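You operate a simulated robot arm through the tools that you are given. There is no shell and no other tool. Be economical: measure what you need, move in short steps, check, and stop when the job is done.

Carry out the task below with a simulated two-armed robot. There is one attempt and no reset: what you move stays moved.

Task
Hold the handlebar still, push its grip home and tray the handlebar.
Fine: move it to the sheet's tray end first, the same way round; the grip meets the green stop; the blue axle nut goes into the green tray too. Set down upright: silver handlebar.

It is judged by the outcome, as a careful person would: the job done as asked, and still so three seconds after it is handed in. It fails if anything else is knocked over, pushed out of place, dropped, spilled or broken. Flat cloth is picked up by pressing the open fingertips on it (5 to 10 N) and closing them slowly along it; thin cloth reads only 2 to 8 mm in the jaws.

Robot
Two 7-joint arms with two-finger parallel grippers on one trunk, on a base that drives. Base frame: it is fixed to the floor where the robot stands at the start and does not move with it; the origin is under the middle of the robot, x ahead of it, y to its left, z up; the surface under the hand at the start is at about z = 0.883. Readings come in m, rad, newtons and seconds.
The left shoulder is at the start at [0.06, 0.143, 0.94], the right one opposite. With the tool pointing down near the work surface each hand reaches from about 0.3 to 0.72 m from the robot's upright axis, wherever it stands, measured 20 degrees to its own side. Places, roughly: black handlebar grip [0.5, -0.3, 0.9]; inside of the green ready tray [0.8, 0, 0.9]; steel sheet [0.5, -0.1, 0.9]. Payload 1.57 kg a hand.
The TCP of each hand is the grasp point between the finger pads, 0.03 m short of the fingertips. In the tool frame z runs along the fingers and y along their closing line. The gripper opens to 0.11 m. The fingers are 0.024 m wide and 0.012 m thick; the gripper's body (0.048 by 0.112 m) begins 0.078 m behind the TCP.
Orientation is that of the tool frame in the base frame, as a unit quaternion [x, y, z, w]. With the fingers straight down and closing along the base's y, the tool's x points along the base's -x, its y along +y and its z along -z.

Tools
- The arms move only by the tool jog_arm. It takes "left_deltas", "right_deltas" or both (then of equal length, played together; a hand with none holds still); each is a list of rows, each a list of 7 numbers: the turn, a rotation vector about the tool's x, y, z in units of 5 degrees (1.0 is 5 degrees), then the shift along the tool's x, y, z in units of 30 mm (1.0 is 30 mm), then the gripper command, from -1 (shut) to 1 (fully open), values between in proportion. In form: [[ax, ay, az, dx, dy, dz, gripper], ...]. A call has 1 to 10 rows; each row shifts and turns the commanded pose from where the row before left it, along the tool's axes as they then stand. A call with a number of a shift or a turn outside -1 to 1 is refused whole. A row lasts 0.2 s, in which the tool goes at most 0.05 m and 0.15 rad; a call with a longer step from one row to the next is refused whole, and so is a gripper value outside its range. A pose out of reach is approached as far as the arm can. The call stops where the force on the tool passes 40 N (or 10 N more than at its start, if that is more) or the arm is blocked; 0.2 s more then pass. Each finger travels about 0.045 m/s and halts on what it meets, pressing with about 21 N; the grip force reading is that of the motor and also rises with nothing between the fingers. The clock runs only during rows and for 0.2 s after the last one: add rows that do not move to give the fingers time. The reply holds the time, the measured pose of the TCP, the force on the tool along the base axes, the opening and the grip force, in the units named above and with some noise, with the torque about the TCP (base axes, N m) and any sound that the robot's microphone picked up.
- Cameras (640 x 400 px; columns grow to the right, rows downward): "scene" is now at [0.0509, -0.0265, 1.5484]; the picture's right is [-0.38, -0.93, 0.00], its down [-0.72, 0.29, -0.63] and it looks along [0.59, -0.24, -0.77] (base axes); focal length 289 px, centre (320, 200). "left" rides on the left gripper at [0.07, -0.016, -0.141] in its tool frame; the picture's right is [0.23, 0.97, 0.00], its down [-0.85, 0.20, -0.48] and it looks along [-0.47, 0.11, 0.88] (tool axes); focal length 222 px, centre (320, 200). "right" rides on the right gripper at [0.07, 0.016, -0.141] in its tool frame; the picture's right is [-0.23, 0.97, 0.00], its down [-0.86, -0.20, -0.48] and it looks along [-0.47, -0.11, 0.88] (tool axes); focal length 222 px, centre (320, 200).
- camera(camera): a new picture of that camera. No time passes.
- slide_trunk(by): slides the trunk up (or, below 0, down) by that many m; the arms and the scene camera ride with it, the base frame stays. It gives what a move gives, with no picture.
- base_move(legs): drives the robot by 1 to 6 legs, each [ahead, left, turn to the left] in m, m and rad, along the robot's own axes; the way and the turn of a leg run together, so that a leg with both is an arc; at most 1.5 m and 3.142 rad a leg. The arms and the cameras ride along, it lands a little off, and it stops where it bumps. It gives what a move gives.
- turn_head(pan, tilt): turns the head with the scene camera to pan (to the left, within 1.501 rad either way) and tilt (down, from -0.506 to 1.204), counted from straight ahead of the robot. It gives what a move gives.
- pixel_to_xyz(camera, pixels): for up to 12 pixels [column, row] of the newest picture of that camera ("zoom" is the newest enlarged one), the place [x, y, z] in the base frame of the surface seen there, good to about 0.003 m, but the place of the scene camera against the robot may be out by one fixed shift of up to 0.012 m in any direction. No time passes.
- enlarge(camera, box): a new picture of the part [left, top, right, bottom] of that camera's present view, enlarged. No time passes.
- finish_job(): hands the job in; it is judged then, once.

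Work in short steps. Measure before you move; look again where a grasp or a placing could have gone wrong, and mend it. You have 80 turns and 70 pictures in all, those below and enlarged ones among them. Open the grippers and draw the arms clear of the work before you hand the job in, unless the task says otherwise; then end with one line.

The tools are called after "Request:" as name(argument=value, ...) on one line, values as JSON. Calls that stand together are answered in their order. jog_arm: Moves the arms, as the interface text tells. Its arguments: {"type":"object","properties":{"left_deltas":{"type":"array","items":{"type":"array","items":{"type":"number"}}},"right_deltas":{"type":"array","items":{"type":"array","items":{"type":"number"}}}},"required":[]} The other tools are called the same way: slide_trunk (by) slides the trunk up or down; base_move (legs) drives the base; turn_head (pan, tilt) turns the head that bears the scene camera; camera (camera) takes a picture; pixel_to_xyz (camera, pixels) gives the place of the surface under pixels of a picture; enlarge (camera, box) takes an enlarged picture of a part of a camera's view; finish_job () hands the job in.

At the start:

```text
time_s: 0.0
left_ee_pos: [0.4616, 0.0075, 1.0856]
left_ee_rot: [-0.001, 1.0, 0.001, 0.001]
left_wrist_force: [-0.5, 0.1, -0.2]
left_wrist_torque: [0.01, -0.04, 0.03]
left_opening: 0.1101
left_gripper_force: 0.2
right_ee_pos: [0.4167, -0.3429, 1.1287]
right_ee_rot: [0.0, 1.0, 0.001, 0.0]
right_wrist_force: [-0.6, 0.3, 0.2]
right_wrist_torque: [-0.03, -0.01, 0.06]
right_opening: 0.11
right_gripper_force: 0.0
trunk travel left (down, up): [-0.539, 0.051]
robot x, y, heading: [-0.0016, -0.0019, -0.002]
head pan, tilt: [-0.384, 0.885]
```

scene: 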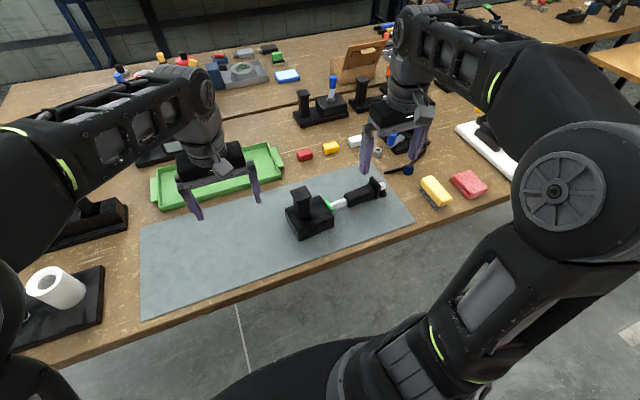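
right: 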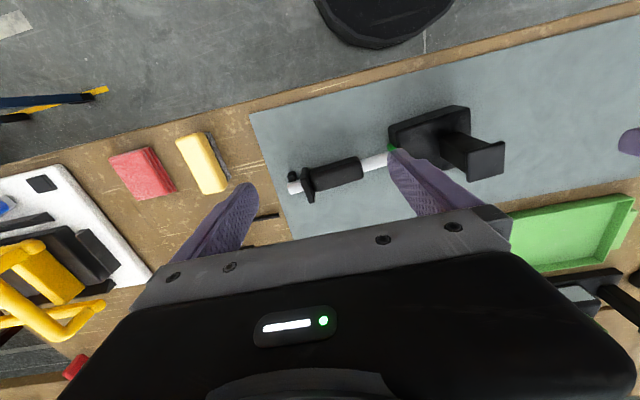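
left: 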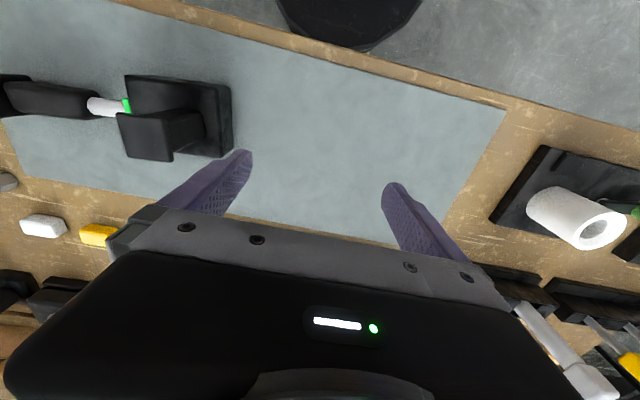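

The scene shows a black block with a post at about (305,215) and a silver bar with a black grip at (360,195). I take enlarged views to understand the parts.

Request:
enlarge(camera="scene", box=[260, 120, 420, 260])

Request:
enlarge(camera="right", box=[240, 80, 540, 260])

```text
2.86 times, centred on (340, 190) of scene
```

zoom: 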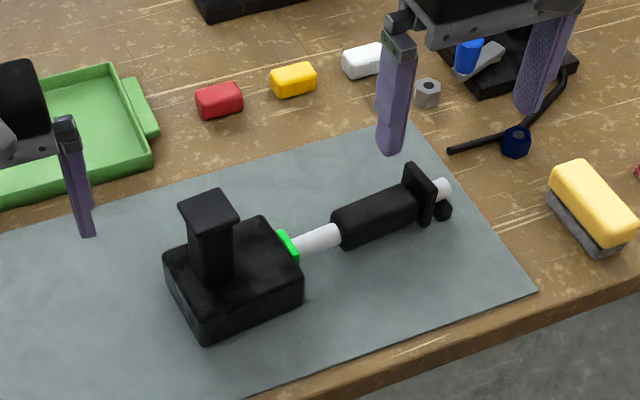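

```text
2.13 times, centred on (390, 170) of right
```

zoom: 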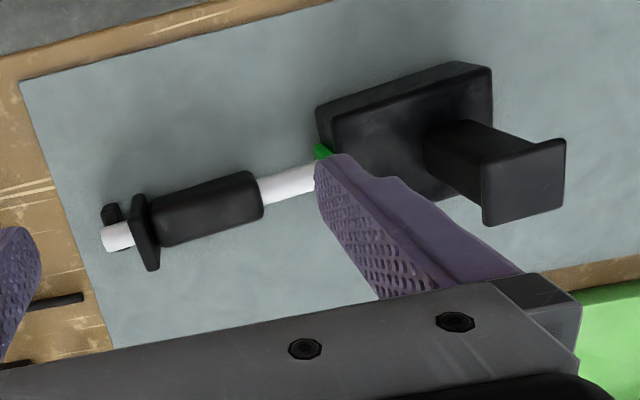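

Next I measure the handlebar, sheet corners and tray from the scene view, and look closer around the nut.

Request:
camera(camera="scene")

Request:
pixel_to_xyz(camera="scene", pixels=[[302, 189], [310, 200], [287, 214], [311, 236], [333, 205], [340, 203], [350, 199], [370, 191], [380, 182], [386, 186], [407, 170], [411, 218]])

Request:
pixel_to_xyz(camera="scene", pixels=[[142, 230], [143, 318], [160, 205], [225, 175], [275, 148], [285, 165], [152, 180], [270, 165], [220, 190], [180, 190], [355, 90], [305, 155]])

Request:
enlarge(camera="scene", box=[340, 110, 500, 210])

```text
64 pictures are left
```

scene: 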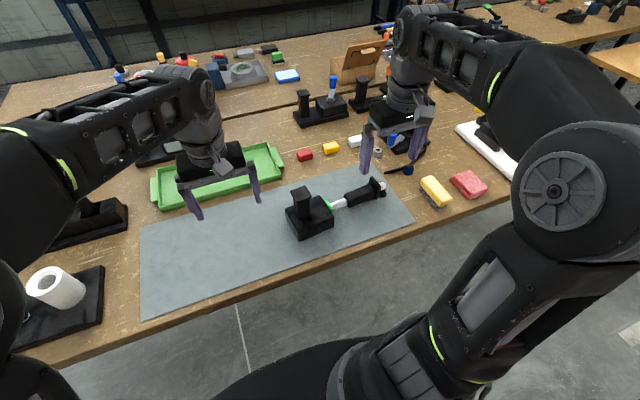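

```text
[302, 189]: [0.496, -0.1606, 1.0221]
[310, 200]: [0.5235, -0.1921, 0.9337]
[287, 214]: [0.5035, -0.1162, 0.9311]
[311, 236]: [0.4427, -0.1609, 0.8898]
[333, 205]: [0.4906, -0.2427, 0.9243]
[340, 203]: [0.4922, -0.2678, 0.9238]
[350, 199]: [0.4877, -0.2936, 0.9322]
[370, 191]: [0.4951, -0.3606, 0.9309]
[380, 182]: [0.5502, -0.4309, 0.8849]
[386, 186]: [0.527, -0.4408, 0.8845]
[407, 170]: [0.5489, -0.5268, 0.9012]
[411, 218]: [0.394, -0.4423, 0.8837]
```

```text
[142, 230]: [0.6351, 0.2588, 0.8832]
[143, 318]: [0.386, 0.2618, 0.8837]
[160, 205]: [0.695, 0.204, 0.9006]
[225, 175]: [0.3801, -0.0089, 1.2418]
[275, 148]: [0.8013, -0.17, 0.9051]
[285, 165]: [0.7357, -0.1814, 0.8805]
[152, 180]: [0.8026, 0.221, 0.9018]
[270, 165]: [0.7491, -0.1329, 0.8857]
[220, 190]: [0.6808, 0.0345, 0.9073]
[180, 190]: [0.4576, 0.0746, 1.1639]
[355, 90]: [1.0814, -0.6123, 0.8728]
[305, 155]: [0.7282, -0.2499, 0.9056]
```

```text
4.00 times, centred on (420, 160) of scene
```

zoom: 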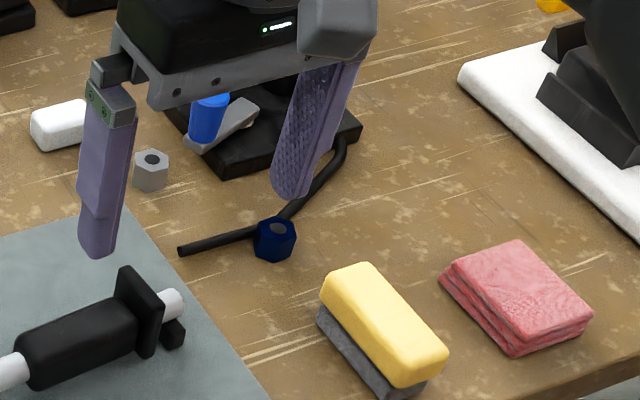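

The bar lies roughly along y, with the post near (0.50,-0.16) and its top at z≈1.02; the dark blue nut lies near pixel (409,170). I move the left hand toward the post (staying high) and the right hand away to the right for clearance, then look.

Request:
jog_arm(left_deltas=[[0, 0, 0, 0, -1, -1, 1], [0, 0, 0, 0, -1, -0.5, 1], [0, 0, 0, -0.5, -1, 0, 1], [0, 0, 0, 0, -1, 0, 1], [0, 0, 0, 0, 0, 0, 1]], right_deltas=[[0, 0, 0, 0, -1, -0.5, 1], [0, 0, 0, 0.5, -1, -0.5, 1], [0, 0, 0, 0.5, -1, 0, 1], [0, 0, 0, 0.5, -0.5, 0, 1], [0, 0, 0, 0, 0, 0, 1]])

Request:
camera(camera="left")

Request:
camera(camera="right")

Request:
camera(camera="scene")

```text
time_s: 1.2
left_ee_pos: [0.4636, -0.0209, 1.1147]
left_ee_rot: [-0.001, 1.0, 0.0, 0.001]
left_wrist_force: [0.9, 0.1, -0.1]
left_wrist_torque: [-0.01, 0.03, 0.05]
left_opening: 0.11
left_gripper_force: 0.0
left hand out of reach, approached as far as the arm can: row 2, 3, 4
right_ee_pos: [0.391, -0.4146, 1.1325]
right_ee_rot: [-0.002, 1.0, 0.001, 0.0]
right_wrist_force: [-0.3, -0.3, 0.0]
right_wrist_torque: [0.01, 0.0, 0.03]
right_opening: 0.1101
right_gripper_force: 0.0
right hand out of reach, approached as far as the arm can: row 1, 2
trunk travel left (down, up): [-0.539, 0.051]
robot x, y, heading: [-0.0015, -0.0062, -0.001]
head pan, tilt: [-0.384, 0.885]
```

```text
62 pictures are left
```

left: 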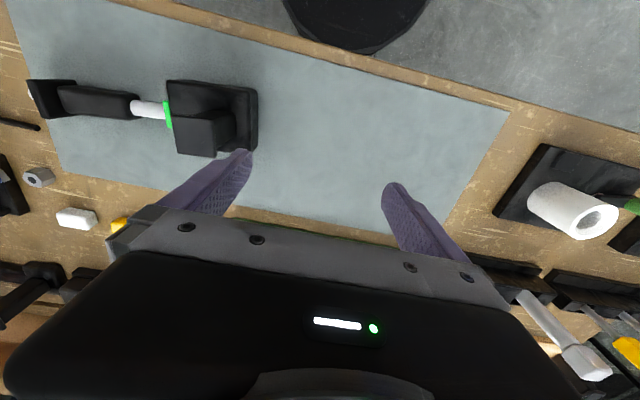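

```text
61 pictures are left
```

right: 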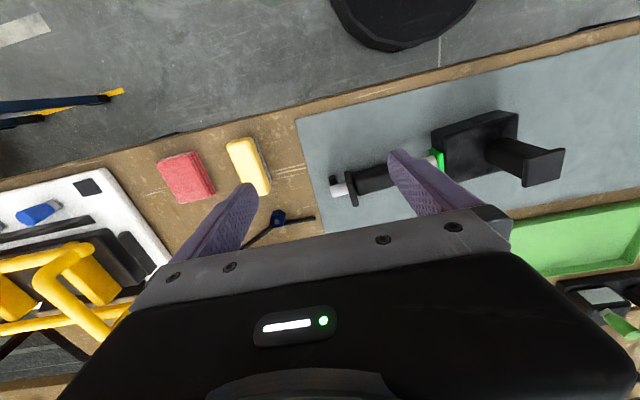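

```text
60 pictures are left
```

scene: 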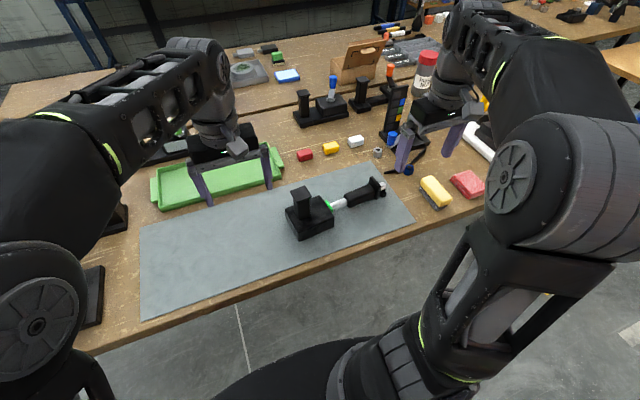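

The left hand cannot reach across the midline, so I will drive right about 0.27 m. First I check heights of the things to the right (right view (50,240), (40,305), (185,175)) and the post and nut places.

Request:
pixel_to_xyz(camera="right", pixels=[[50, 242], [40, 320], [185, 165], [245, 160], [278, 217], [305, 218], [250, 240], [355, 202], [543, 165], [443, 160], [40, 212], [70, 255]])

Request:
pixel_to_xyz(camera="left", pixels=[[205, 135], [178, 115], [230, 115], [180, 150], [167, 85], [256, 92], [255, 150], [168, 125], [150, 110], [95, 100], [45, 97], [33, 90]])

Request:
pixel_to_xyz(camera="scene", pixels=[[424, 60], [400, 95], [409, 170], [480, 150], [495, 165], [440, 185], [470, 180], [393, 140]])

```text
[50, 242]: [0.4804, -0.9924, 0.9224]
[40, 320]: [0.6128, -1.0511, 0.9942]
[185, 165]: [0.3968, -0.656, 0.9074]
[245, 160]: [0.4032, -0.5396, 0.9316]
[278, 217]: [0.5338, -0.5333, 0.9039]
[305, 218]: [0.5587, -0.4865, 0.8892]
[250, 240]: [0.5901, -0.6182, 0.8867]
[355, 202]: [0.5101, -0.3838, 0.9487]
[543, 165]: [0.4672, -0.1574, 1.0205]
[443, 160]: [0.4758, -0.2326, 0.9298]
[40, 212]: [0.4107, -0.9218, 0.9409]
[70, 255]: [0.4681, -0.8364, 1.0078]
```

```text
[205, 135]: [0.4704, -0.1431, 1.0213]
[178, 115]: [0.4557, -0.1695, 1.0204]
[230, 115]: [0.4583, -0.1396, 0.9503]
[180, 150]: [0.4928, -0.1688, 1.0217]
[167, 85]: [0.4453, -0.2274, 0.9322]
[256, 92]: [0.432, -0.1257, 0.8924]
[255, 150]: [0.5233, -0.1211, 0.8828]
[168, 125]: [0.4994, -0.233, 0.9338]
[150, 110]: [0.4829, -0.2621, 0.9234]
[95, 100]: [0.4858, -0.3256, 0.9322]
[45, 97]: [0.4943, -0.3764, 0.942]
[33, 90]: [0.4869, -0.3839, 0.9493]
```

```text
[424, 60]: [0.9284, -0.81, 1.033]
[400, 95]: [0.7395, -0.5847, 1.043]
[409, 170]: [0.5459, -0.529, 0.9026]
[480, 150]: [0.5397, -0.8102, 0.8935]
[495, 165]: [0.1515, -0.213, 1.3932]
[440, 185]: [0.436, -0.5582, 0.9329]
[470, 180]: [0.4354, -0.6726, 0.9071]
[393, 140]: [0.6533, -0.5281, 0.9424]
```

Wrist-camera data put the post cap near (0.475,-0.15), top z 1.021, and everything on the right is below 1.05. I drive right 0.25 m with hands high (tips ≥1.085).

Request:
base_move(legs=[[0, -0.25, 0]])

```text
time_s: 3.0
left_ee_pos: [0.4614, -0.2734, 1.1161]
left_ee_rot: [0.0, 1.0, 0.001, 0.001]
left_wrist_force: [-0.1, -0.4, 0.1]
left_wrist_torque: [0.0, 0.0, 0.03]
left_opening: 0.1099
left_gripper_force: 0.0
right_ee_pos: [0.3911, -0.6666, 1.1318]
right_ee_rot: [-0.001, 1.0, 0.001, 0.0]
right_wrist_force: [-0.6, -0.1, -0.3]
right_wrist_torque: [0.05, -0.01, 0.04]
right_opening: 0.1098
right_gripper_force: 0.1
trunk travel left (down, up): [-0.539, 0.051]
robot x, y, heading: [0.0007, -0.251, 0.0]
head pan, tilt: [-0.384, 0.885]
```

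Base moved cleanly. I bring the left hand to over the post and look with both wrist cameras.

Request:
jog_arm(left_deltas=[[0, 0, 0, 0, 1, 0, 1], [0, 0, 0, -0.45, 1, 0, 1], [0, 0, 0, 0, 1, 0, 1], [0, 0, 0, 0, 1, 0, 1], [0, 0, 0, 0, 0, 0, 1], [0, 0, 0, 0, 0, 0, 1]], right_deltas=[[0, 0, 0, -0.5, 1, 0, 1], [0, 0, 0, -1, 1, 0, 1], [0, 0, 0, -1, 1, 0, 1], [0, 0, 0, -0.5, 0.3, 0, 1], [0, 0, 0, 0, 0, 0, 1], [0, 0, 0, 0, 0, 0, 1]])

Request:
camera(camera="left")

Request:
camera(camera="right")

```text
time_s: 4.4
left_ee_pos: [0.4761, -0.1506, 1.1149]
left_ee_rot: [-0.001, 1.0, -0.001, 0.002]
left_wrist_force: [0.5, 0.2, -0.7]
left_wrist_torque: [-0.02, 0.01, 0.04]
left_opening: 0.1103
left_gripper_force: 0.1
right_ee_pos: [0.4604, -0.5876, 1.1279]
right_ee_rot: [-0.002, 1.0, -0.002, 0.0]
right_wrist_force: [0.2, 0.2, 0.2]
right_wrist_torque: [-0.01, 0.01, -0.03]
right_opening: 0.1097
right_gripper_force: 0.0
right hand out of reach, approached as far as the arm can: row 3, 4
trunk travel left (down, up): [-0.539, 0.051]
robot x, y, heading: [0.0015, -0.2531, 0.002]
head pan, tilt: [-0.384, 0.885]
```

```text
59 pictures are left
```

left: 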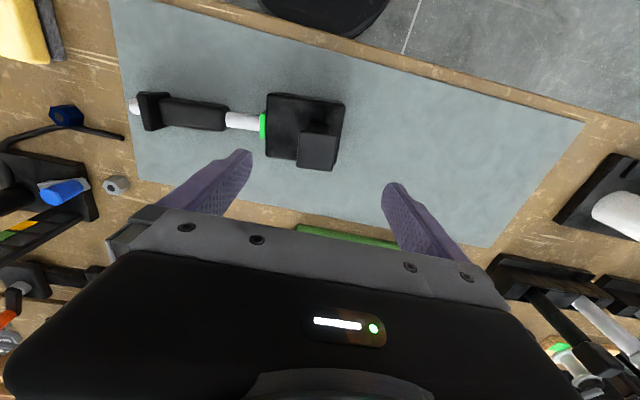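

```text
58 pictures are left
```

right: 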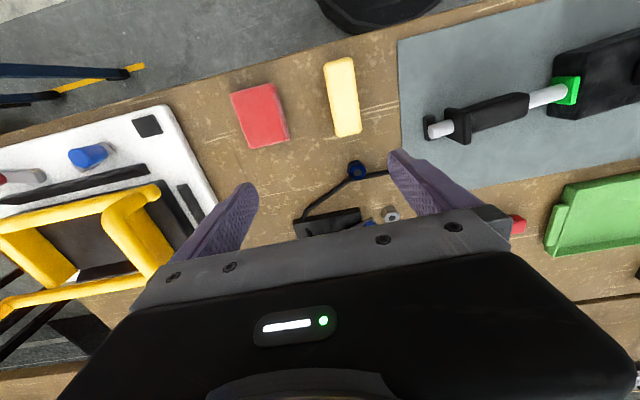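

The post cap shows at (318,152) in the left view, between the fingers but nearer in x. I enlarge and measure its corners.

Request:
enlarge(camera="left", box=[120, 70, 400, 220])

Request:
pixel_to_xyz(camera="left", pixels=[[300, 138], [335, 138], [299, 165], [333, 167], [318, 152], [268, 100], [342, 105], [267, 155], [264, 125], [242, 121], [195, 115], [150, 110]])

```text
2.29 times, centred on (260, 145) of left
```

zoom: 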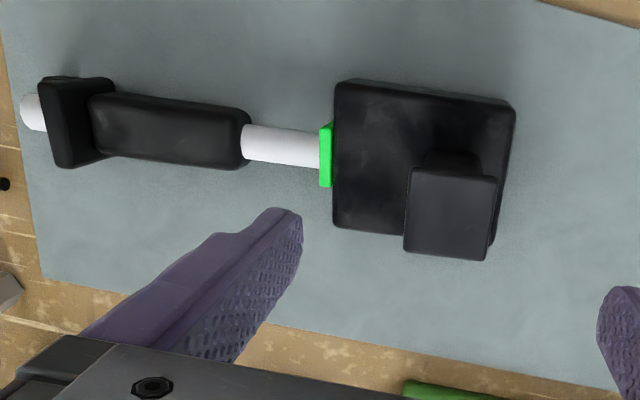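

```text
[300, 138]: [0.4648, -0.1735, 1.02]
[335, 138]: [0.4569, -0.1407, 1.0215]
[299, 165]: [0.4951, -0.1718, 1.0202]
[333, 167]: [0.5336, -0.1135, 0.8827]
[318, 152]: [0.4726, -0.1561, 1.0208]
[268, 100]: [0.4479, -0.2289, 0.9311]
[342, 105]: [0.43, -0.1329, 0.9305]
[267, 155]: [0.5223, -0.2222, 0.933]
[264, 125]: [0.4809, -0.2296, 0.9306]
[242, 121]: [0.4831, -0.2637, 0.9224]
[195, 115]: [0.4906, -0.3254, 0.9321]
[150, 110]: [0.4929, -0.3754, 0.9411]
```

Post centre is (0.475,-0.156), the handlebar yawed about 6° CCW. I turn the left tool to match and lower to TCP z≈0.976, open.

Request:
jog_arm(left_deltas=[[0, 0, -0.6, 0, -0.18, 0.6, 1], [0, 0, -0.6, 0, 0, 1, 1], [0, 0, 0, 0, 0, 1, 1], [0, 0, 0, 0, 0, 1, 1], [0, 0, 0, 0, 0, 1, 1], [0, 0, 0, 0, 0, 0, 1]])

Request:
camera(camera="left")

Request:
camera(camera="scene")

```text
time_s: 5.8
left_ee_pos: [0.4766, -0.1571, 0.978]
left_ee_rot: [-0.053, 0.999, -0.001, 0.002]
left_wrist_force: [-0.5, -0.1, 0.3]
left_wrist_torque: [0.0, 0.02, -0.01]
left_opening: 0.11
left_gripper_force: 0.0
right_ee_pos: [0.4602, -0.5865, 1.1284]
right_ee_rot: [-0.001, 1.0, 0.0, 0.0]
right_wrist_force: [0.0, -0.3, -0.2]
right_wrist_torque: [0.01, 0.0, -0.01]
right_opening: 0.11
right_gripper_force: 0.0
trunk travel left (down, up): [-0.539, 0.051]
robot x, y, heading: [0.0028, -0.2519, 0.002]
head pan, tilt: [-0.384, 0.885]
```

```text
56 pictures are left
```

left: 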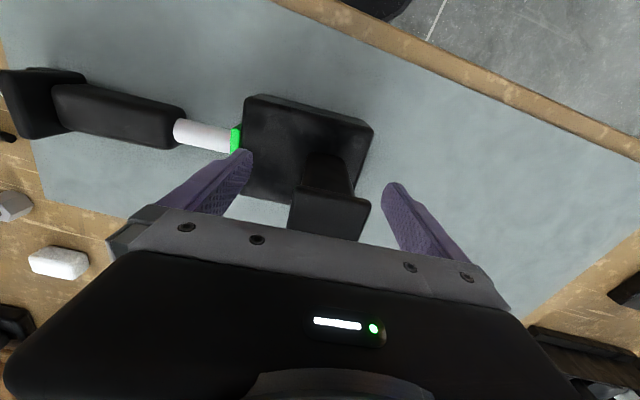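

```text
55 pictures are left
```

scene: 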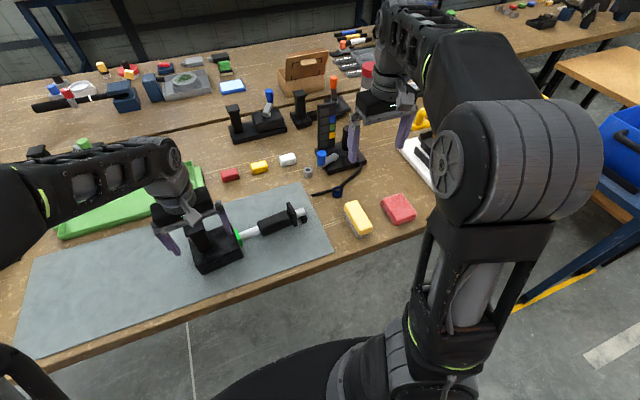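

The post sits between the fingers and the block edges align with the tool. I close the left gripper.

Request:
jog_arm(left_deltas=[[0, 0, 0, 0, 0, 0, 0], [0, 0, 0, 0, 0, 0, -0.5], [0, 0, 0, 0, 0, 0, -1], [0, 0, 0, 0, 0, 0, -1], [0, 0, 0, 0, 0, 0, -1], [0, 0, 0, 0, 0, 0, -1], [0, 0, 0, 0, 0, 0, -1]])

Request:
camera(camera="left")

```text
time_s: 7.4
left_ee_pos: [0.4773, -0.1572, 0.9782]
left_ee_rot: [-0.054, 0.999, -0.001, 0.001]
left_wrist_force: [-0.8, 1.0, -0.3]
left_wrist_torque: [-0.06, 0.01, -0.2]
left_opening: 0.0416
left_gripper_force: 20.9
right_ee_pos: [0.4603, -0.5875, 1.1276]
right_ee_rot: [-0.001, 1.0, 0.0, -0.001]
right_wrist_force: [0.1, -0.6, 0.3]
right_wrist_torque: [0.0, -0.02, 0.02]
right_opening: 0.11
right_gripper_force: 0.2
trunk travel left (down, up): [-0.539, 0.051]
robot x, y, heading: [-0.0064, -0.2504, 0.005]
head pan, tilt: [-0.384, 0.885]
```

```text
54 pictures are left
```

left: 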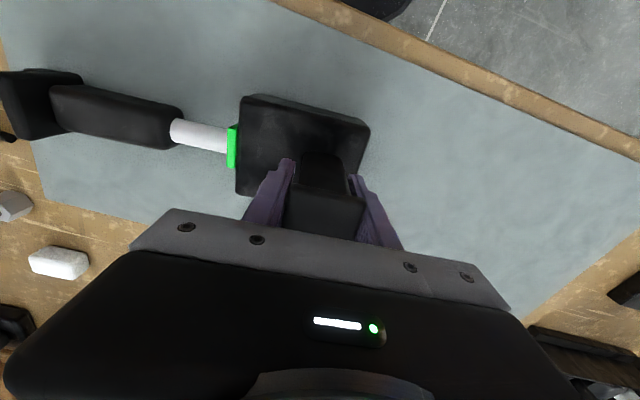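

Gripped at 41.6 mm with 20.9 N. I lift 24 mm and read the weight.

Request:
jog_arm(left_deltas=[[0, 0, 0, 0, 0, -0.2, -1], [0, 0, 0, 0, 0, -0.3, -1], [0, 0, 0, 0, 0, -0.3, -1], [0, 0, 0, 0, 0, 0, -1]])

Request:
camera(camera="scene")

Request:
camera(camera="left")

```text
time_s: 8.4
left_ee_pos: [0.4763, -0.1579, 1.002]
left_ee_rot: [-0.053, 0.999, -0.001, 0.0]
left_wrist_force: [-0.3, 0.1, -6.4]
left_wrist_torque: [0.34, 0.02, -0.01]
left_opening: 0.0419
left_gripper_force: 21.5
right_ee_pos: [0.4608, -0.5875, 1.1273]
right_ee_rot: [-0.001, 1.0, 0.001, -0.001]
right_wrist_force: [0.4, 0.1, 0.2]
right_wrist_torque: [-0.01, 0.01, -0.01]
right_opening: 0.1097
right_gripper_force: 0.0
trunk travel left (down, up): [-0.539, 0.051]
robot x, y, heading: [0.0, -0.2511, 0.0]
head pan, tilt: [-0.384, 0.885]
```

```text
53 pictures are left
```

scene: 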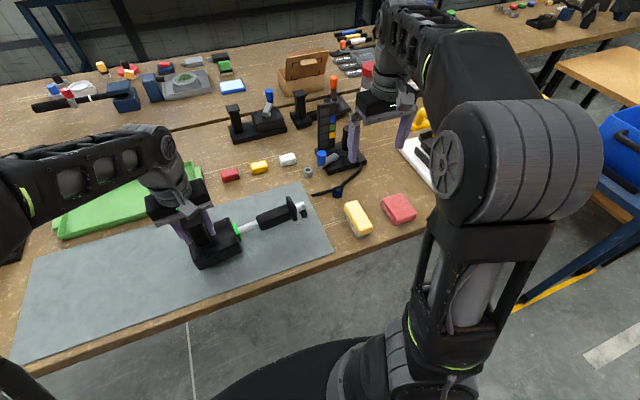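

```text
52 pictures are left
```

left: 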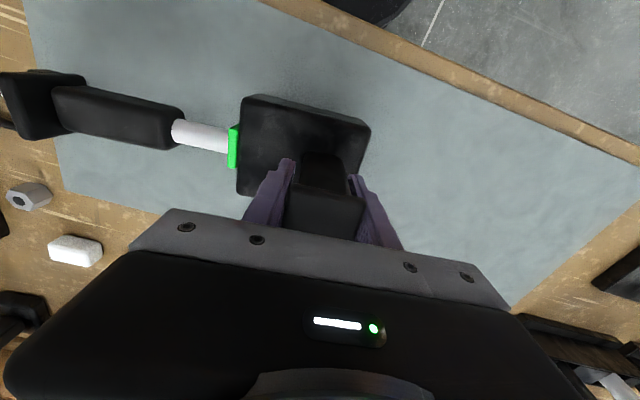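

Held level, 6.4 N. I drive left 0.30 m to carry it to the tray end of the sheet.

Request:
base_move(legs=[[0, 0.3, 0]])

Request:
camera(camera="scene")

Request:
camera(camera="left")

```text
time_s: 10.5
left_ee_pos: [0.4764, 0.1458, 1.0009]
left_ee_rot: [-0.054, 0.999, -0.001, 0.001]
left_wrist_force: [-0.2, 0.5, -5.8]
left_wrist_torque: [0.31, 0.02, 0.0]
left_opening: 0.0419
left_gripper_force: 20.6
right_ee_pos: [0.4604, -0.2848, 1.1281]
right_ee_rot: [-0.002, 1.0, -0.001, 0.0]
right_wrist_force: [-0.2, 0.1, -0.5]
right_wrist_torque: [-0.03, -0.01, -0.02]
right_opening: 0.1102
right_gripper_force: 0.2
trunk travel left (down, up): [-0.539, 0.051]
robot x, y, heading: [-0.0015, 0.0535, 0.001]
head pan, tilt: [-0.384, 0.885]
```

```text
51 pictures are left
```

scene: 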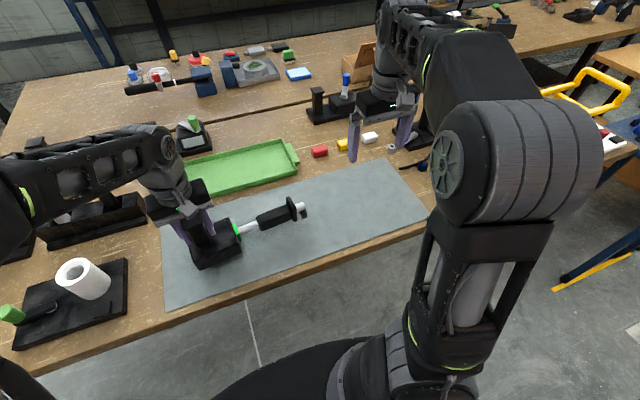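

```text
50 pictures are left
```

left: 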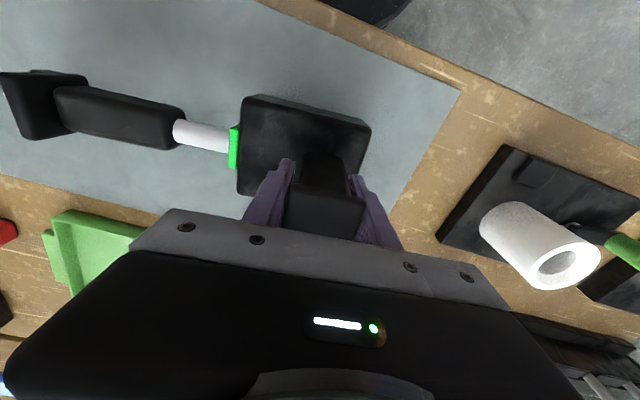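

The handlebar is above the tray end of the sheet, clear of its edge. I lower it 23 mm, and meanwhile start turning the right tool (about -tool z) so that its fingers close across the bar.

Request:
jog_arm(left_deltas=[[0, 0, 0, 0, 0, 0.3, -1], [0, 0, 0, 0, 0, 0.3, -1], [0, 0, 0, 0, 0, 0.1, -1], [0, 0, 0, 0, 0, 0.05, -1], [0, 0, 0, 0, 0, 0, -1], [0, 0, 0, 0, 0, 0, -1], [0, 0, 0, 0, 0, 0, -1], [0, 0, 0, 0, 0, 0, -1], [0, 0, 0, 0, 0, 0, -1], [0, 0, 0, 0, 0, 0, -1]], right_deltas=[[0, 0, -1, 0, 0, 0, 1], [0, 0, -1, 0, 0, 0, 1], [0, 0, -1, 0, 0, 0, 1], [0, 0, -1, 0, 0, 0, 1], [0, 0, -1, 0, 0, 0, 1], [0, 0, -1, 0, 0, 0, 1], [0, 0, -1, 0, 0, 0, 1], [0, 0, -1, 0, 0, 0, 1], [0, 0, -1, 0, 0, 0, 1], [0, 0, -1, 0, 0, 0, 1]])

```text
time_s: 12.7
left_ee_pos: [0.4761, 0.145, 0.9795]
left_ee_rot: [-0.055, 0.999, 0.0, 0.0]
left_wrist_force: [0.9, 0.7, -4.9]
left_wrist_torque: [0.15, -0.05, 0.1]
left_opening: 0.0418
left_gripper_force: 20.7
right_ee_pos: [0.4612, -0.2837, 1.1271]
right_ee_rot: [-0.426, 0.905, -0.001, 0.0]
right_wrist_force: [-0.5, 0.3, 0.4]
right_wrist_torque: [0.03, 0.03, -0.02]
right_opening: 0.11
right_gripper_force: 0.0
trunk travel left (down, up): [-0.539, 0.051]
robot x, y, heading: [0.0002, 0.0485, 0.006]
head pan, tilt: [-0.384, 0.885]
```

The weight is partly on the sheet (-4.9 N). I lower 2 mm more and finish turning the right tool to ~96°.

Request:
jog_arm(left_deltas=[[0, 0, 0, 0, 0, 0.04, -1], [0, 0, 0, 0, 0, 0.03, -1], [0, 0, 0, 0, 0, 0, -1], [0, 0, 0, 0, 0, 0, -1], [0, 0, 0, 0, 0, 0, -1], [0, 0, 0, 0, 0, 0, -1], [0, 0, 0, 0, 0, 0, -1], [0, 0, 0, 0, 0, 0, -1], [0, 0, 0, 0, 0, 0, -1], [0, 0, 0, 0, 0, 0, -1]], right_deltas=[[0, 0, -1, 0, 0, 0, 1], [0, 0, -1, 0, 0, 0, 1], [0, 0, -1, 0, 0, 0, 1], [0, 0, -1, 0, 0, 0, 1], [0, 0, -1, 0, 0, 0, 1], [0, 0, -1, 0, 0, 0, 1], [0, 0, -1, 0, 0, 0, 1], [0, 0, -1, 0, 0, 0, 1], [0, 0, -1, 0, 0, 0, 1], [0, 0, -0.2, 0, 0, 0, 1]])

Request:
camera(camera="right")

Request:
camera(camera="left")

```text
time_s: 14.9
left_ee_pos: [0.4766, 0.1445, 0.9777]
left_ee_rot: [-0.053, 0.999, 0.0, 0.002]
left_wrist_force: [5.4, 3.5, 16.6]
left_wrist_torque: [-0.11, 0.09, -0.03]
left_opening: 0.042
left_gripper_force: 21.1
right_ee_pos: [0.4605, -0.2866, 1.1277]
right_ee_rot: [0.745, -0.667, 0.001, -0.001]
right_wrist_force: [-0.9, -1.1, 0.8]
right_wrist_torque: [-0.01, -0.01, 0.01]
right_opening: 0.1099
right_gripper_force: 0.1
trunk travel left (down, up): [-0.539, 0.051]
robot x, y, heading: [-0.0031, 0.0519, 0.002]
head pan, tilt: [-0.384, 0.885]
```

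```text
49 pictures are left
```

right: 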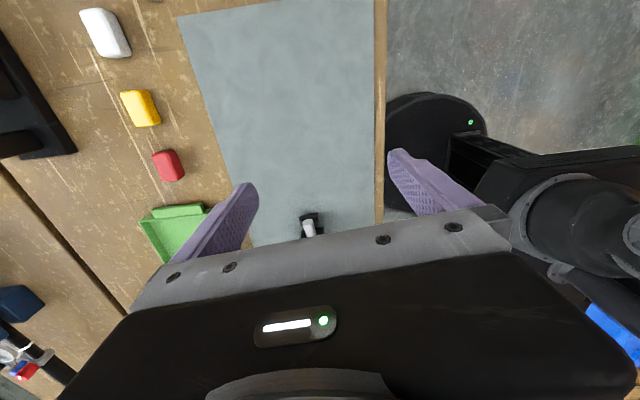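

```text
48 pictures are left
```

left: 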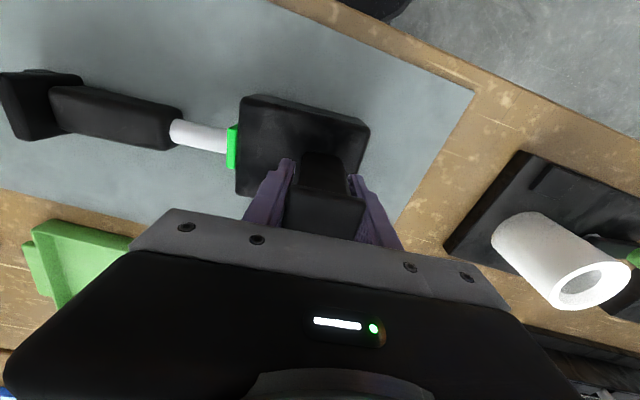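

The handlebar rests on the sheet, held firmly. I measure the grip and bar from the left view ((120,115), (180,130), (60,100), (235,140)) before bringing the right hand over.

Request:
pixel_to_xyz(camera="left", pixels=[[60, 95], [55, 122], [120, 100], [115, 135], [175, 118], [172, 140], [205, 135], [231, 145], [20, 90], [75, 85], [120, 115], [150, 122]])

Request:
enlarge(camera="left", box=[0, 40, 240, 190])

```text
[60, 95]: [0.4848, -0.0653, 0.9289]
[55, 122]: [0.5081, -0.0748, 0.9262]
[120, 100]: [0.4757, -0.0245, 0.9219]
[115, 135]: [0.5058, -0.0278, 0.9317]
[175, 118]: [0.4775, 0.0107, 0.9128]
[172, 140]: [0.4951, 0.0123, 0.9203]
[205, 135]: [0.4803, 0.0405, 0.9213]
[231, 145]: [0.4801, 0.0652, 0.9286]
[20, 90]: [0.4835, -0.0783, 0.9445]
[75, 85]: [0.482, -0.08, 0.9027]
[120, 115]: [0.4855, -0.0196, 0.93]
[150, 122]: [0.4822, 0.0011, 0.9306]
```

```text
2.67 times, centred on (120, 115) of left
```

zoom: 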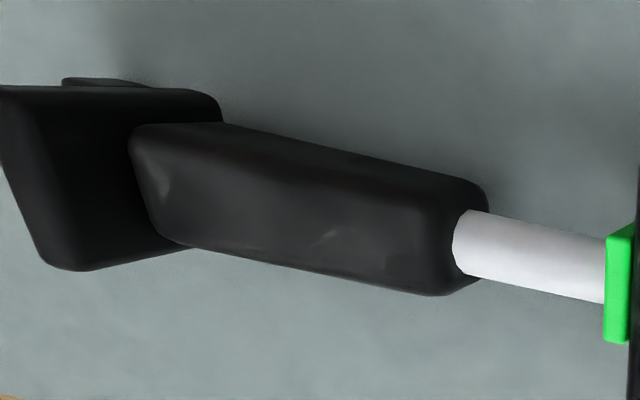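

Grip runs y -0.062..0.012, axis x≈0.488, top z 0.931; gap to the stop about 50 mm. I move the right hand, still high, to above (0.488,-0.03).

Request:
jog_arm(right_deltas=[[0, 0, 0, -0.937, -0.203, 0, 1], [0, 0, 0, -0.937, -0.203, 0, 1], [0, 0, 0, -0.937, -0.203, 0, 1], [0, 0, 0, -0.937, -0.203, 0, 1], [0, 0, 0, -0.937, -0.203, 0, 1], [0, 0, 0, -0.937, -0.203, 0, 1], [0, 0, 0, -0.937, -0.203, 0, 1], [0, 0, 0, -0.937, -0.203, 0, 1], [0, 0, 0, -0.937, -0.203, 0, 1], [0, 0, 0, 0, 0, 0, 1]])

Request:
camera(camera="right")

Request:
camera(camera="scene")

```text
time_s: 17.1
left_ee_pos: [0.4752, 0.1453, 0.9779]
left_ee_rot: [-0.054, 0.999, 0.0, 0.001]
left_wrist_force: [3.2, 1.5, 11.3]
left_wrist_torque: [-0.15, 0.23, 0.01]
left_opening: 0.0418
left_gripper_force: 20.9
right_ee_pos: [0.4882, -0.0406, 1.1297]
right_ee_rot: [0.744, -0.668, 0.005, -0.011]
right_wrist_force: [0.1, 0.0, 0.3]
right_wrist_torque: [0.01, 0.03, 0.01]
right_opening: 0.1098
right_gripper_force: 0.0
right hand out of reach, approached as far as the arm can: row 8, 9
trunk travel left (down, up): [-0.539, 0.051]
robot x, y, heading: [-0.0008, 0.0478, 0.005]
head pan, tilt: [-0.384, 0.885]
```

```text
46 pictures are left
```

right: 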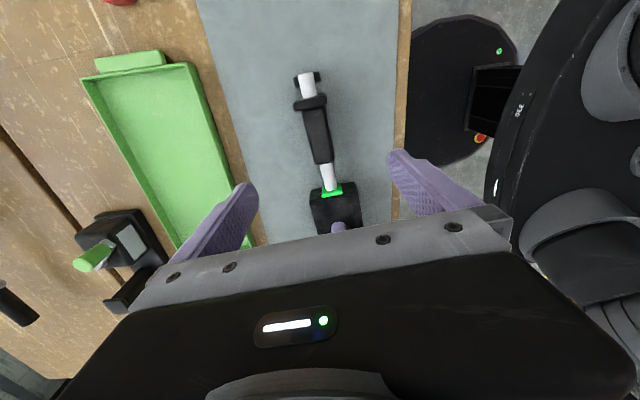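

```text
45 pictures are left
```

scene: 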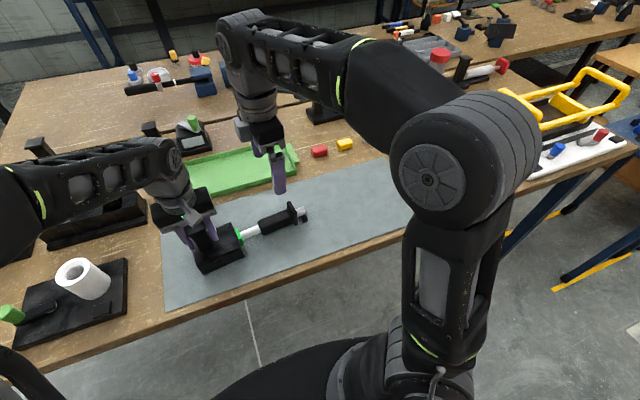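

The high pose limits reach at y≈-0.04. I descend to z≈1.0, where reach is greater, and check the pose.

Request:
jog_arm(right_deltas=[[0, 0, 0, 0, 0, 1, 1], [0, 0, 0, 0, 0, 1, 1], [0, 0, 0, 0, 0, 1, 1], [0, 0, 0, 0, 0, 1, 1], [0, 0, 0, 0, 0, 0.3, 1], [0, 0, 0, 0, 0, 0, 1]])

Request:
camera(camera="right")

```text
time_s: 18.5
left_ee_pos: [0.4755, 0.1455, 0.9773]
left_ee_rot: [-0.054, 0.999, 0.0, 0.001]
left_wrist_force: [0.0, 0.3, 5.2]
left_wrist_torque: [-0.05, 0.21, 0.07]
left_opening: 0.0418
left_gripper_force: 20.5
right_ee_pos: [0.4877, -0.041, 0.9996]
right_ee_rot: [0.744, -0.668, 0.001, 0.0]
right_wrist_force: [-0.2, 1.0, 0.1]
right_wrist_torque: [0.0, -0.01, -0.01]
right_opening: 0.11
right_gripper_force: 0.0
trunk travel left (down, up): [-0.539, 0.051]
robot x, y, heading: [-0.0002, 0.05, 0.002]
head pan, tilt: [-0.384, 0.885]
```

```text
44 pictures are left
```

right: 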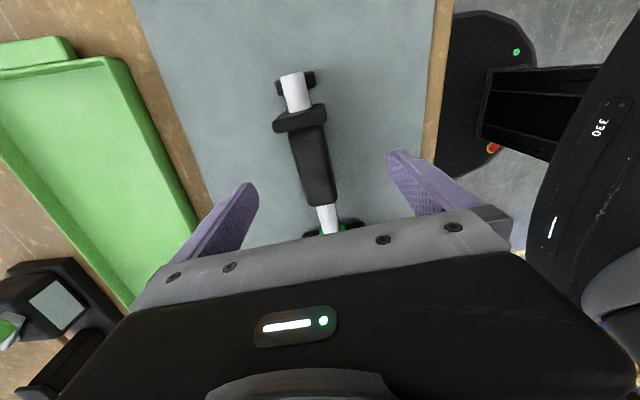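

The grip lies centred between the fingers (318,165). I lower to TCP z≈0.922 (tips ~0.892, above the sheet).

Request:
jog_arm(right_deltas=[[0, 0, 0, 0, 0, 0.8, 1], [0, 0, 0, 0, 0, 0.8, 1], [0, 0, 0, 0, 0, 0.6, 1], [0, 0, 0, 0, 0, 0.38, 1], [0, 0, 0, 0, 0, 0, 1]])

Request:
camera(camera="right")

```text
time_s: 19.7
left_ee_pos: [0.4751, 0.1447, 0.9769]
left_ee_rot: [-0.054, 0.999, -0.001, 0.002]
left_wrist_force: [-2.4, 0.0, 2.9]
left_wrist_torque: [0.08, 0.03, 0.04]
left_opening: 0.0418
left_gripper_force: 21.0
right_ee_pos: [0.4863, -0.0416, 0.9225]
right_ee_rot: [0.744, -0.668, 0.0, 0.0]
right_wrist_force: [0.2, 0.9, -0.1]
right_wrist_torque: [0.0, -0.01, 0.0]
right_opening: 0.1098
right_gripper_force: 0.0
trunk travel left (down, up): [-0.539, 0.051]
robot x, y, heading: [-0.004, 0.0489, 0.004]
head pan, tilt: [-0.384, 0.885]
```

```text
43 pictures are left
```

right: 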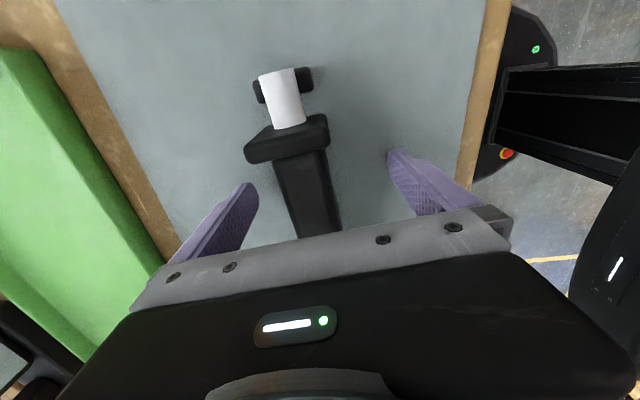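

The grip axis is a few mm toward the left in view, i.e. +x. I shift 5 mm and close slowly on it.

Request:
jog_arm(right_deltas=[[0, 0, 0, 0, -0.16, 0, 0.6], [0, 0, 0, 0, 0, 0, 0.2], [0, 0, 0, 0, 0, 0, -0.2], [0, 0, 0, 0, 0, 0, -0.5], [0, 0, 0, 0, 0, 0, -1], [0, 0, 0, 0, 0, 0, -1], [0, 0, 0, 0, 0, 0, -1], [0, 0, 0, 0, 0, 0, -1]])

Request:
camera(camera="right")

```text
time_s: 21.5
left_ee_pos: [0.4767, 0.1453, 0.9766]
left_ee_rot: [-0.054, 0.999, -0.001, 0.001]
left_wrist_force: [-7.1, 1.3, 2.9]
left_wrist_torque: [0.01, 0.01, -0.73]
left_opening: 0.0417
left_gripper_force: 21.1
right_ee_pos: [0.4917, -0.0409, 0.9243]
right_ee_rot: [0.744, -0.668, 0.0, 0.0]
right_wrist_force: [10.1, 0.3, 0.1]
right_wrist_torque: [0.03, -0.04, -0.75]
right_opening: 0.0358
right_gripper_force: 20.9
trunk travel left (down, up): [-0.539, 0.051]
robot x, y, heading: [-0.0054, 0.049, 0.003]
head pan, tilt: [-0.384, 0.885]
```

```text
42 pictures are left
```

right: 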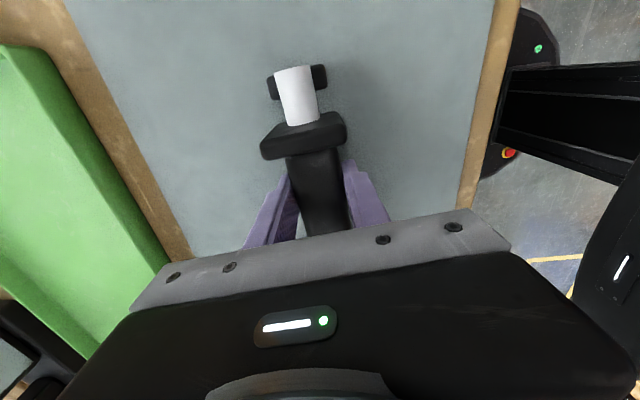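

Gripped (35.8 mm), with a 10 N side load; I relieve it by 3 mm in +x, then push the grip along the bar by 24 mm toward the stop.

Request:
jog_arm(right_deltas=[[0, 0, 0, 0, -0.1, 0, -1], [0, 0, 0, -0.2, 0, 0, -1], [0, 0, 0, -0.2, 0, 0, -1], [0, 0, 0, -0.2, 0, 0, -1], [0, 0, 0, -0.2, 0, 0, -1], [0, 0, 0, 0, 0, 0, -1]])

Request:
camera(camera="left")

```text
time_s: 22.9
left_ee_pos: [0.4761, 0.1451, 0.9772]
left_ee_rot: [-0.054, 0.999, 0.0, 0.0]
left_wrist_force: [0.0, 2.5, -1.2]
left_wrist_torque: [-0.06, -0.16, 0.08]
left_opening: 0.0417
left_gripper_force: 21.2
right_ee_pos: [0.4924, -0.0152, 0.9237]
right_ee_rot: [0.746, -0.666, 0.0, 0.0]
right_wrist_force: [-0.7, -0.5, -0.3]
right_wrist_torque: [-0.71, 0.0, -0.17]
right_opening: 0.0357
right_gripper_force: 20.5
trunk travel left (down, up): [-0.539, 0.051]
robot x, y, heading: [0.0008, 0.0471, 0.002]
head pan, tilt: [-0.384, 0.885]
```

```text
41 pictures are left
```

left: 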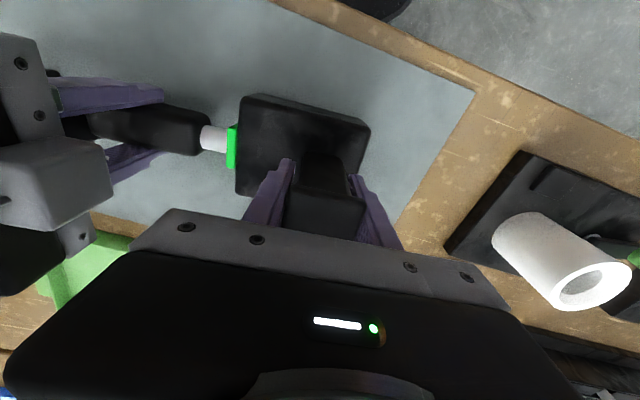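

The grip is sliding (visible bar now 202–228 px, roughly half). I keep pushing 21 mm.

Request:
jog_arm(right_deltas=[[0, 0, 0, -0.2, 0, 0, -1], [0, 0, 0, -0.2, 0, 0, -1], [0, 0, 0, -0.2, 0, 0, -1], [0, 0, 0, -0.1, 0, 0, -1], [0, 0, 0, 0, 0, 0, -1]])

Request:
enlarge(camera="left", box=[120, 80, 280, 180])

```text
time_s: 24.1
left_ee_pos: [0.4755, 0.1429, 0.9775]
left_ee_rot: [-0.055, 0.999, -0.001, 0.001]
left_wrist_force: [-3.5, 1.1, 5.4]
left_wrist_torque: [0.05, 0.1, 0.05]
left_opening: 0.0416
left_gripper_force: 21.3
right_ee_pos: [0.4889, 0.006, 0.9241]
right_ee_rot: [0.745, -0.667, 0.0, 0.0]
right_wrist_force: [3.0, -1.4, -2.1]
right_wrist_torque: [-0.57, -0.14, -0.41]
right_opening: 0.0355
right_gripper_force: 21.6
trunk travel left (down, up): [-0.539, 0.051]
robot x, y, heading: [0.0001, 0.0516, 0.003]
head pan, tilt: [-0.384, 0.885]
```

```text
4.00 times, centred on (200, 130) of left
```

zoom: 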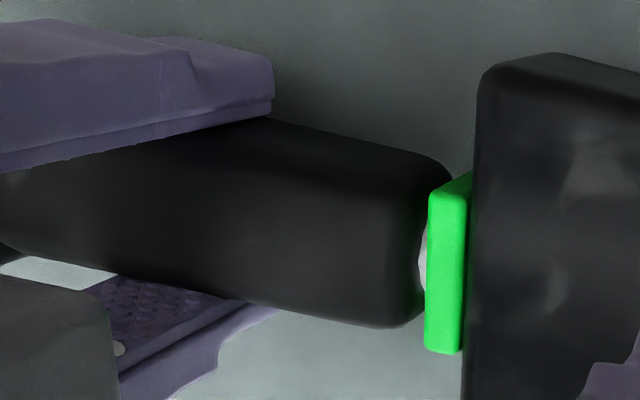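

Only about 2–3 mm remain at zoom (422,260). I push in tiny steps up to 5 mm, until the force rises.

Request:
jog_arm(right_deltas=[[0, 0, 0, -0.06, 0, 0, -1], [0, 0, 0, -0.06, 0, 0, -1], [0, 0, 0, -0.05, 0, 0, -1], [0, 0, 0, 0, 0, 0, -1]])

Request:
enlarge(camera="left", box=[120, 80, 280, 180])

```text
time_s: 25.1
left_ee_pos: [0.4758, 0.1443, 0.9759]
left_ee_rot: [-0.054, 0.999, -0.001, 0.001]
left_wrist_force: [-0.5, 0.9, 2.2]
left_wrist_torque: [-0.03, -0.18, -0.06]
left_opening: 0.0417
left_gripper_force: 20.9
right_ee_pos: [0.4902, 0.0089, 0.9249]
right_ee_rot: [0.744, -0.668, 0.0, 0.001]
right_wrist_force: [1.4, -2.0, 0.3]
right_wrist_torque: [-0.04, 0.01, -0.02]
right_opening: 0.0355
right_gripper_force: 20.8
trunk travel left (down, up): [-0.539, 0.051]
robot x, y, heading: [-0.0039, 0.0497, 0.012]
head pan, tilt: [-0.384, 0.885]
```

```text
4.00 times, centred on (200, 130) of left
```

zoom: 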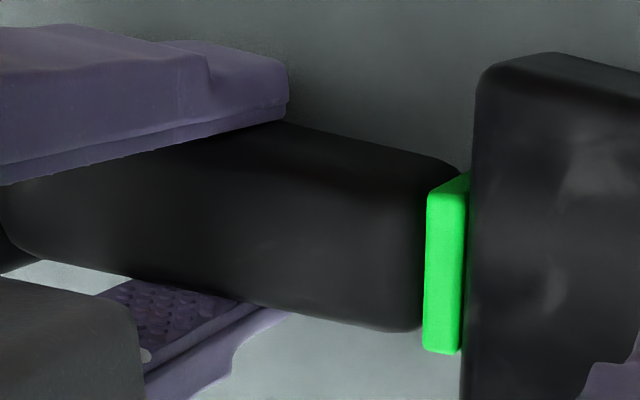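

The gap has vanished, but the force is just 2 N; I press 3 mm more to be sure it meets the stop.

Request:
jog_arm(right_deltas=[[0, 0, 0, -0.06, 0, 0, -1], [0, 0, 0, -0.06, 0, 0, -1], [0, 0, 0, 0, 0, 0, -1]])

Request:
enlarge(camera="left", box=[120, 80, 280, 180])

```text
time_s: 25.9
left_ee_pos: [0.4755, 0.1471, 0.9774]
left_ee_rot: [-0.055, 0.998, 0.0, 0.002]
left_wrist_force: [-1.5, 12.9, 4.4]
left_wrist_torque: [-0.25, -0.29, -0.28]
left_opening: 0.0418
left_gripper_force: 20.4
right_ee_pos: [0.4903, 0.0101, 0.9242]
right_ee_rot: [0.744, -0.668, 0.002, 0.002]
right_wrist_force: [3.7, -16.0, 0.1]
right_wrist_torque: [0.11, 0.0, -0.07]
right_opening: 0.0352
right_gripper_force: 20.5
trunk travel left (down, up): [-0.539, 0.051]
robot x, y, heading: [-0.0015, 0.0544, -0.001]
head pan, tilt: [-0.384, 0.885]
```

```text
4.00 times, centred on (200, 130) of left
```

zoom: 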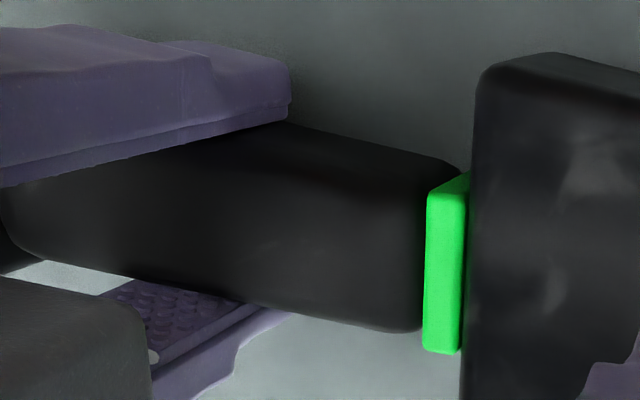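

Contact: 16 N and no gap. I open the right hand and raise it straight up.

Request:
jog_arm(right_deltas=[[0, 0, 0, 0, 0, 0, 0], [0, 0, 0, 0, 0, 0, 1], [0, 0, 0, 0, 0, 0, 1], [0, 0, 0, 0, 0, 0, 1], [0, 0, 0, 0, 0, -0.5, 1], [0, 0, 0, 0, 0, -1, 1], [0, 0, 0, 0, 0, -1, 1], [0, 0, 0, 1, 0, -1, 1], [0, 0, 0, 1, 0, -1, 1], [0, 0, 0, 1, 0, -0.5, 1]])

Request:
camera(camera="left")

Request:
camera(camera="right")

```text
time_s: 28.1
left_ee_pos: [0.4754, 0.1447, 0.9766]
left_ee_rot: [-0.054, 0.999, -0.001, 0.001]
left_wrist_force: [0.0, -1.4, -0.5]
left_wrist_torque: [0.41, -0.12, 0.03]
left_opening: 0.0415
left_gripper_force: 21.2
right_ee_pos: [0.4985, -0.0763, 1.0737]
right_ee_rot: [0.744, -0.668, 0.001, 0.0]
right_wrist_force: [0.5, 0.1, 0.0]
right_wrist_torque: [-0.01, -0.01, 0.0]
right_opening: 0.1098
right_gripper_force: 0.1
trunk travel left (down, up): [-0.539, 0.051]
robot x, y, heading: [-0.0015, 0.0506, 0.001]
head pan, tilt: [-0.384, 0.885]
```

```text
37 pictures are left
```

left: 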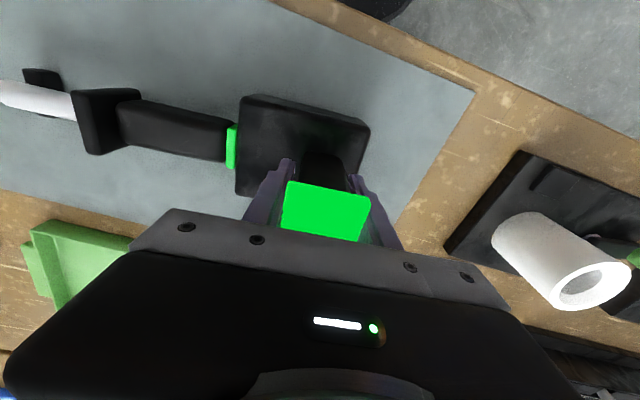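

```text
36 pictures are left
```

right: 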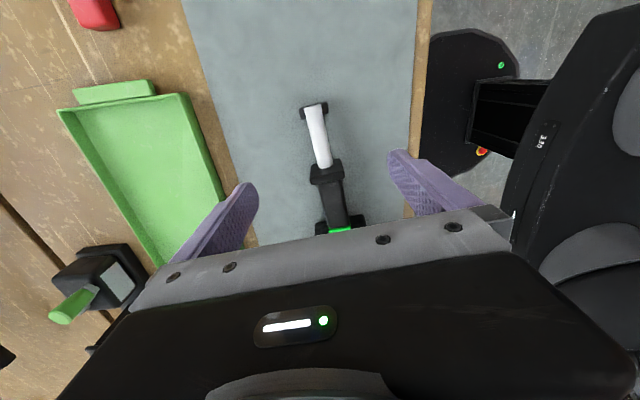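

The post cap has turned green: the grip is home. Now I measure the tray from the right view (rim corners (60,110), (185,97), interior).

Request:
pixel_to_xyz(camera="right", pixels=[[62, 112], [186, 95], [78, 122], [178, 107], [110, 170], [150, 150], [160, 200], [165, 262], [218, 185], [140, 130], [200, 190], [150, 90]])

Request:
camera(camera="scene")

```text
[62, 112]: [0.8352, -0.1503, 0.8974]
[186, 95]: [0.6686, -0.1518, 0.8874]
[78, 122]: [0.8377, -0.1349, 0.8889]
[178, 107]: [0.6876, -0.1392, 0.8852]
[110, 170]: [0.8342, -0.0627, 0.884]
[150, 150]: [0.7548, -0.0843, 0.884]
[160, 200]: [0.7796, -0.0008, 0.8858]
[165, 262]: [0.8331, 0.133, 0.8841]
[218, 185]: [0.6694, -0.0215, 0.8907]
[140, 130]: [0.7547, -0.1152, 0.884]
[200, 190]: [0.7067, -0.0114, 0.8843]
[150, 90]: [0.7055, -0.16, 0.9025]
```

```text
35 pictures are left
```

scene: 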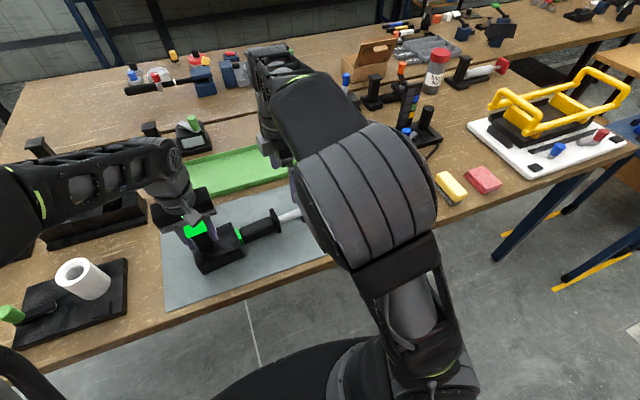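

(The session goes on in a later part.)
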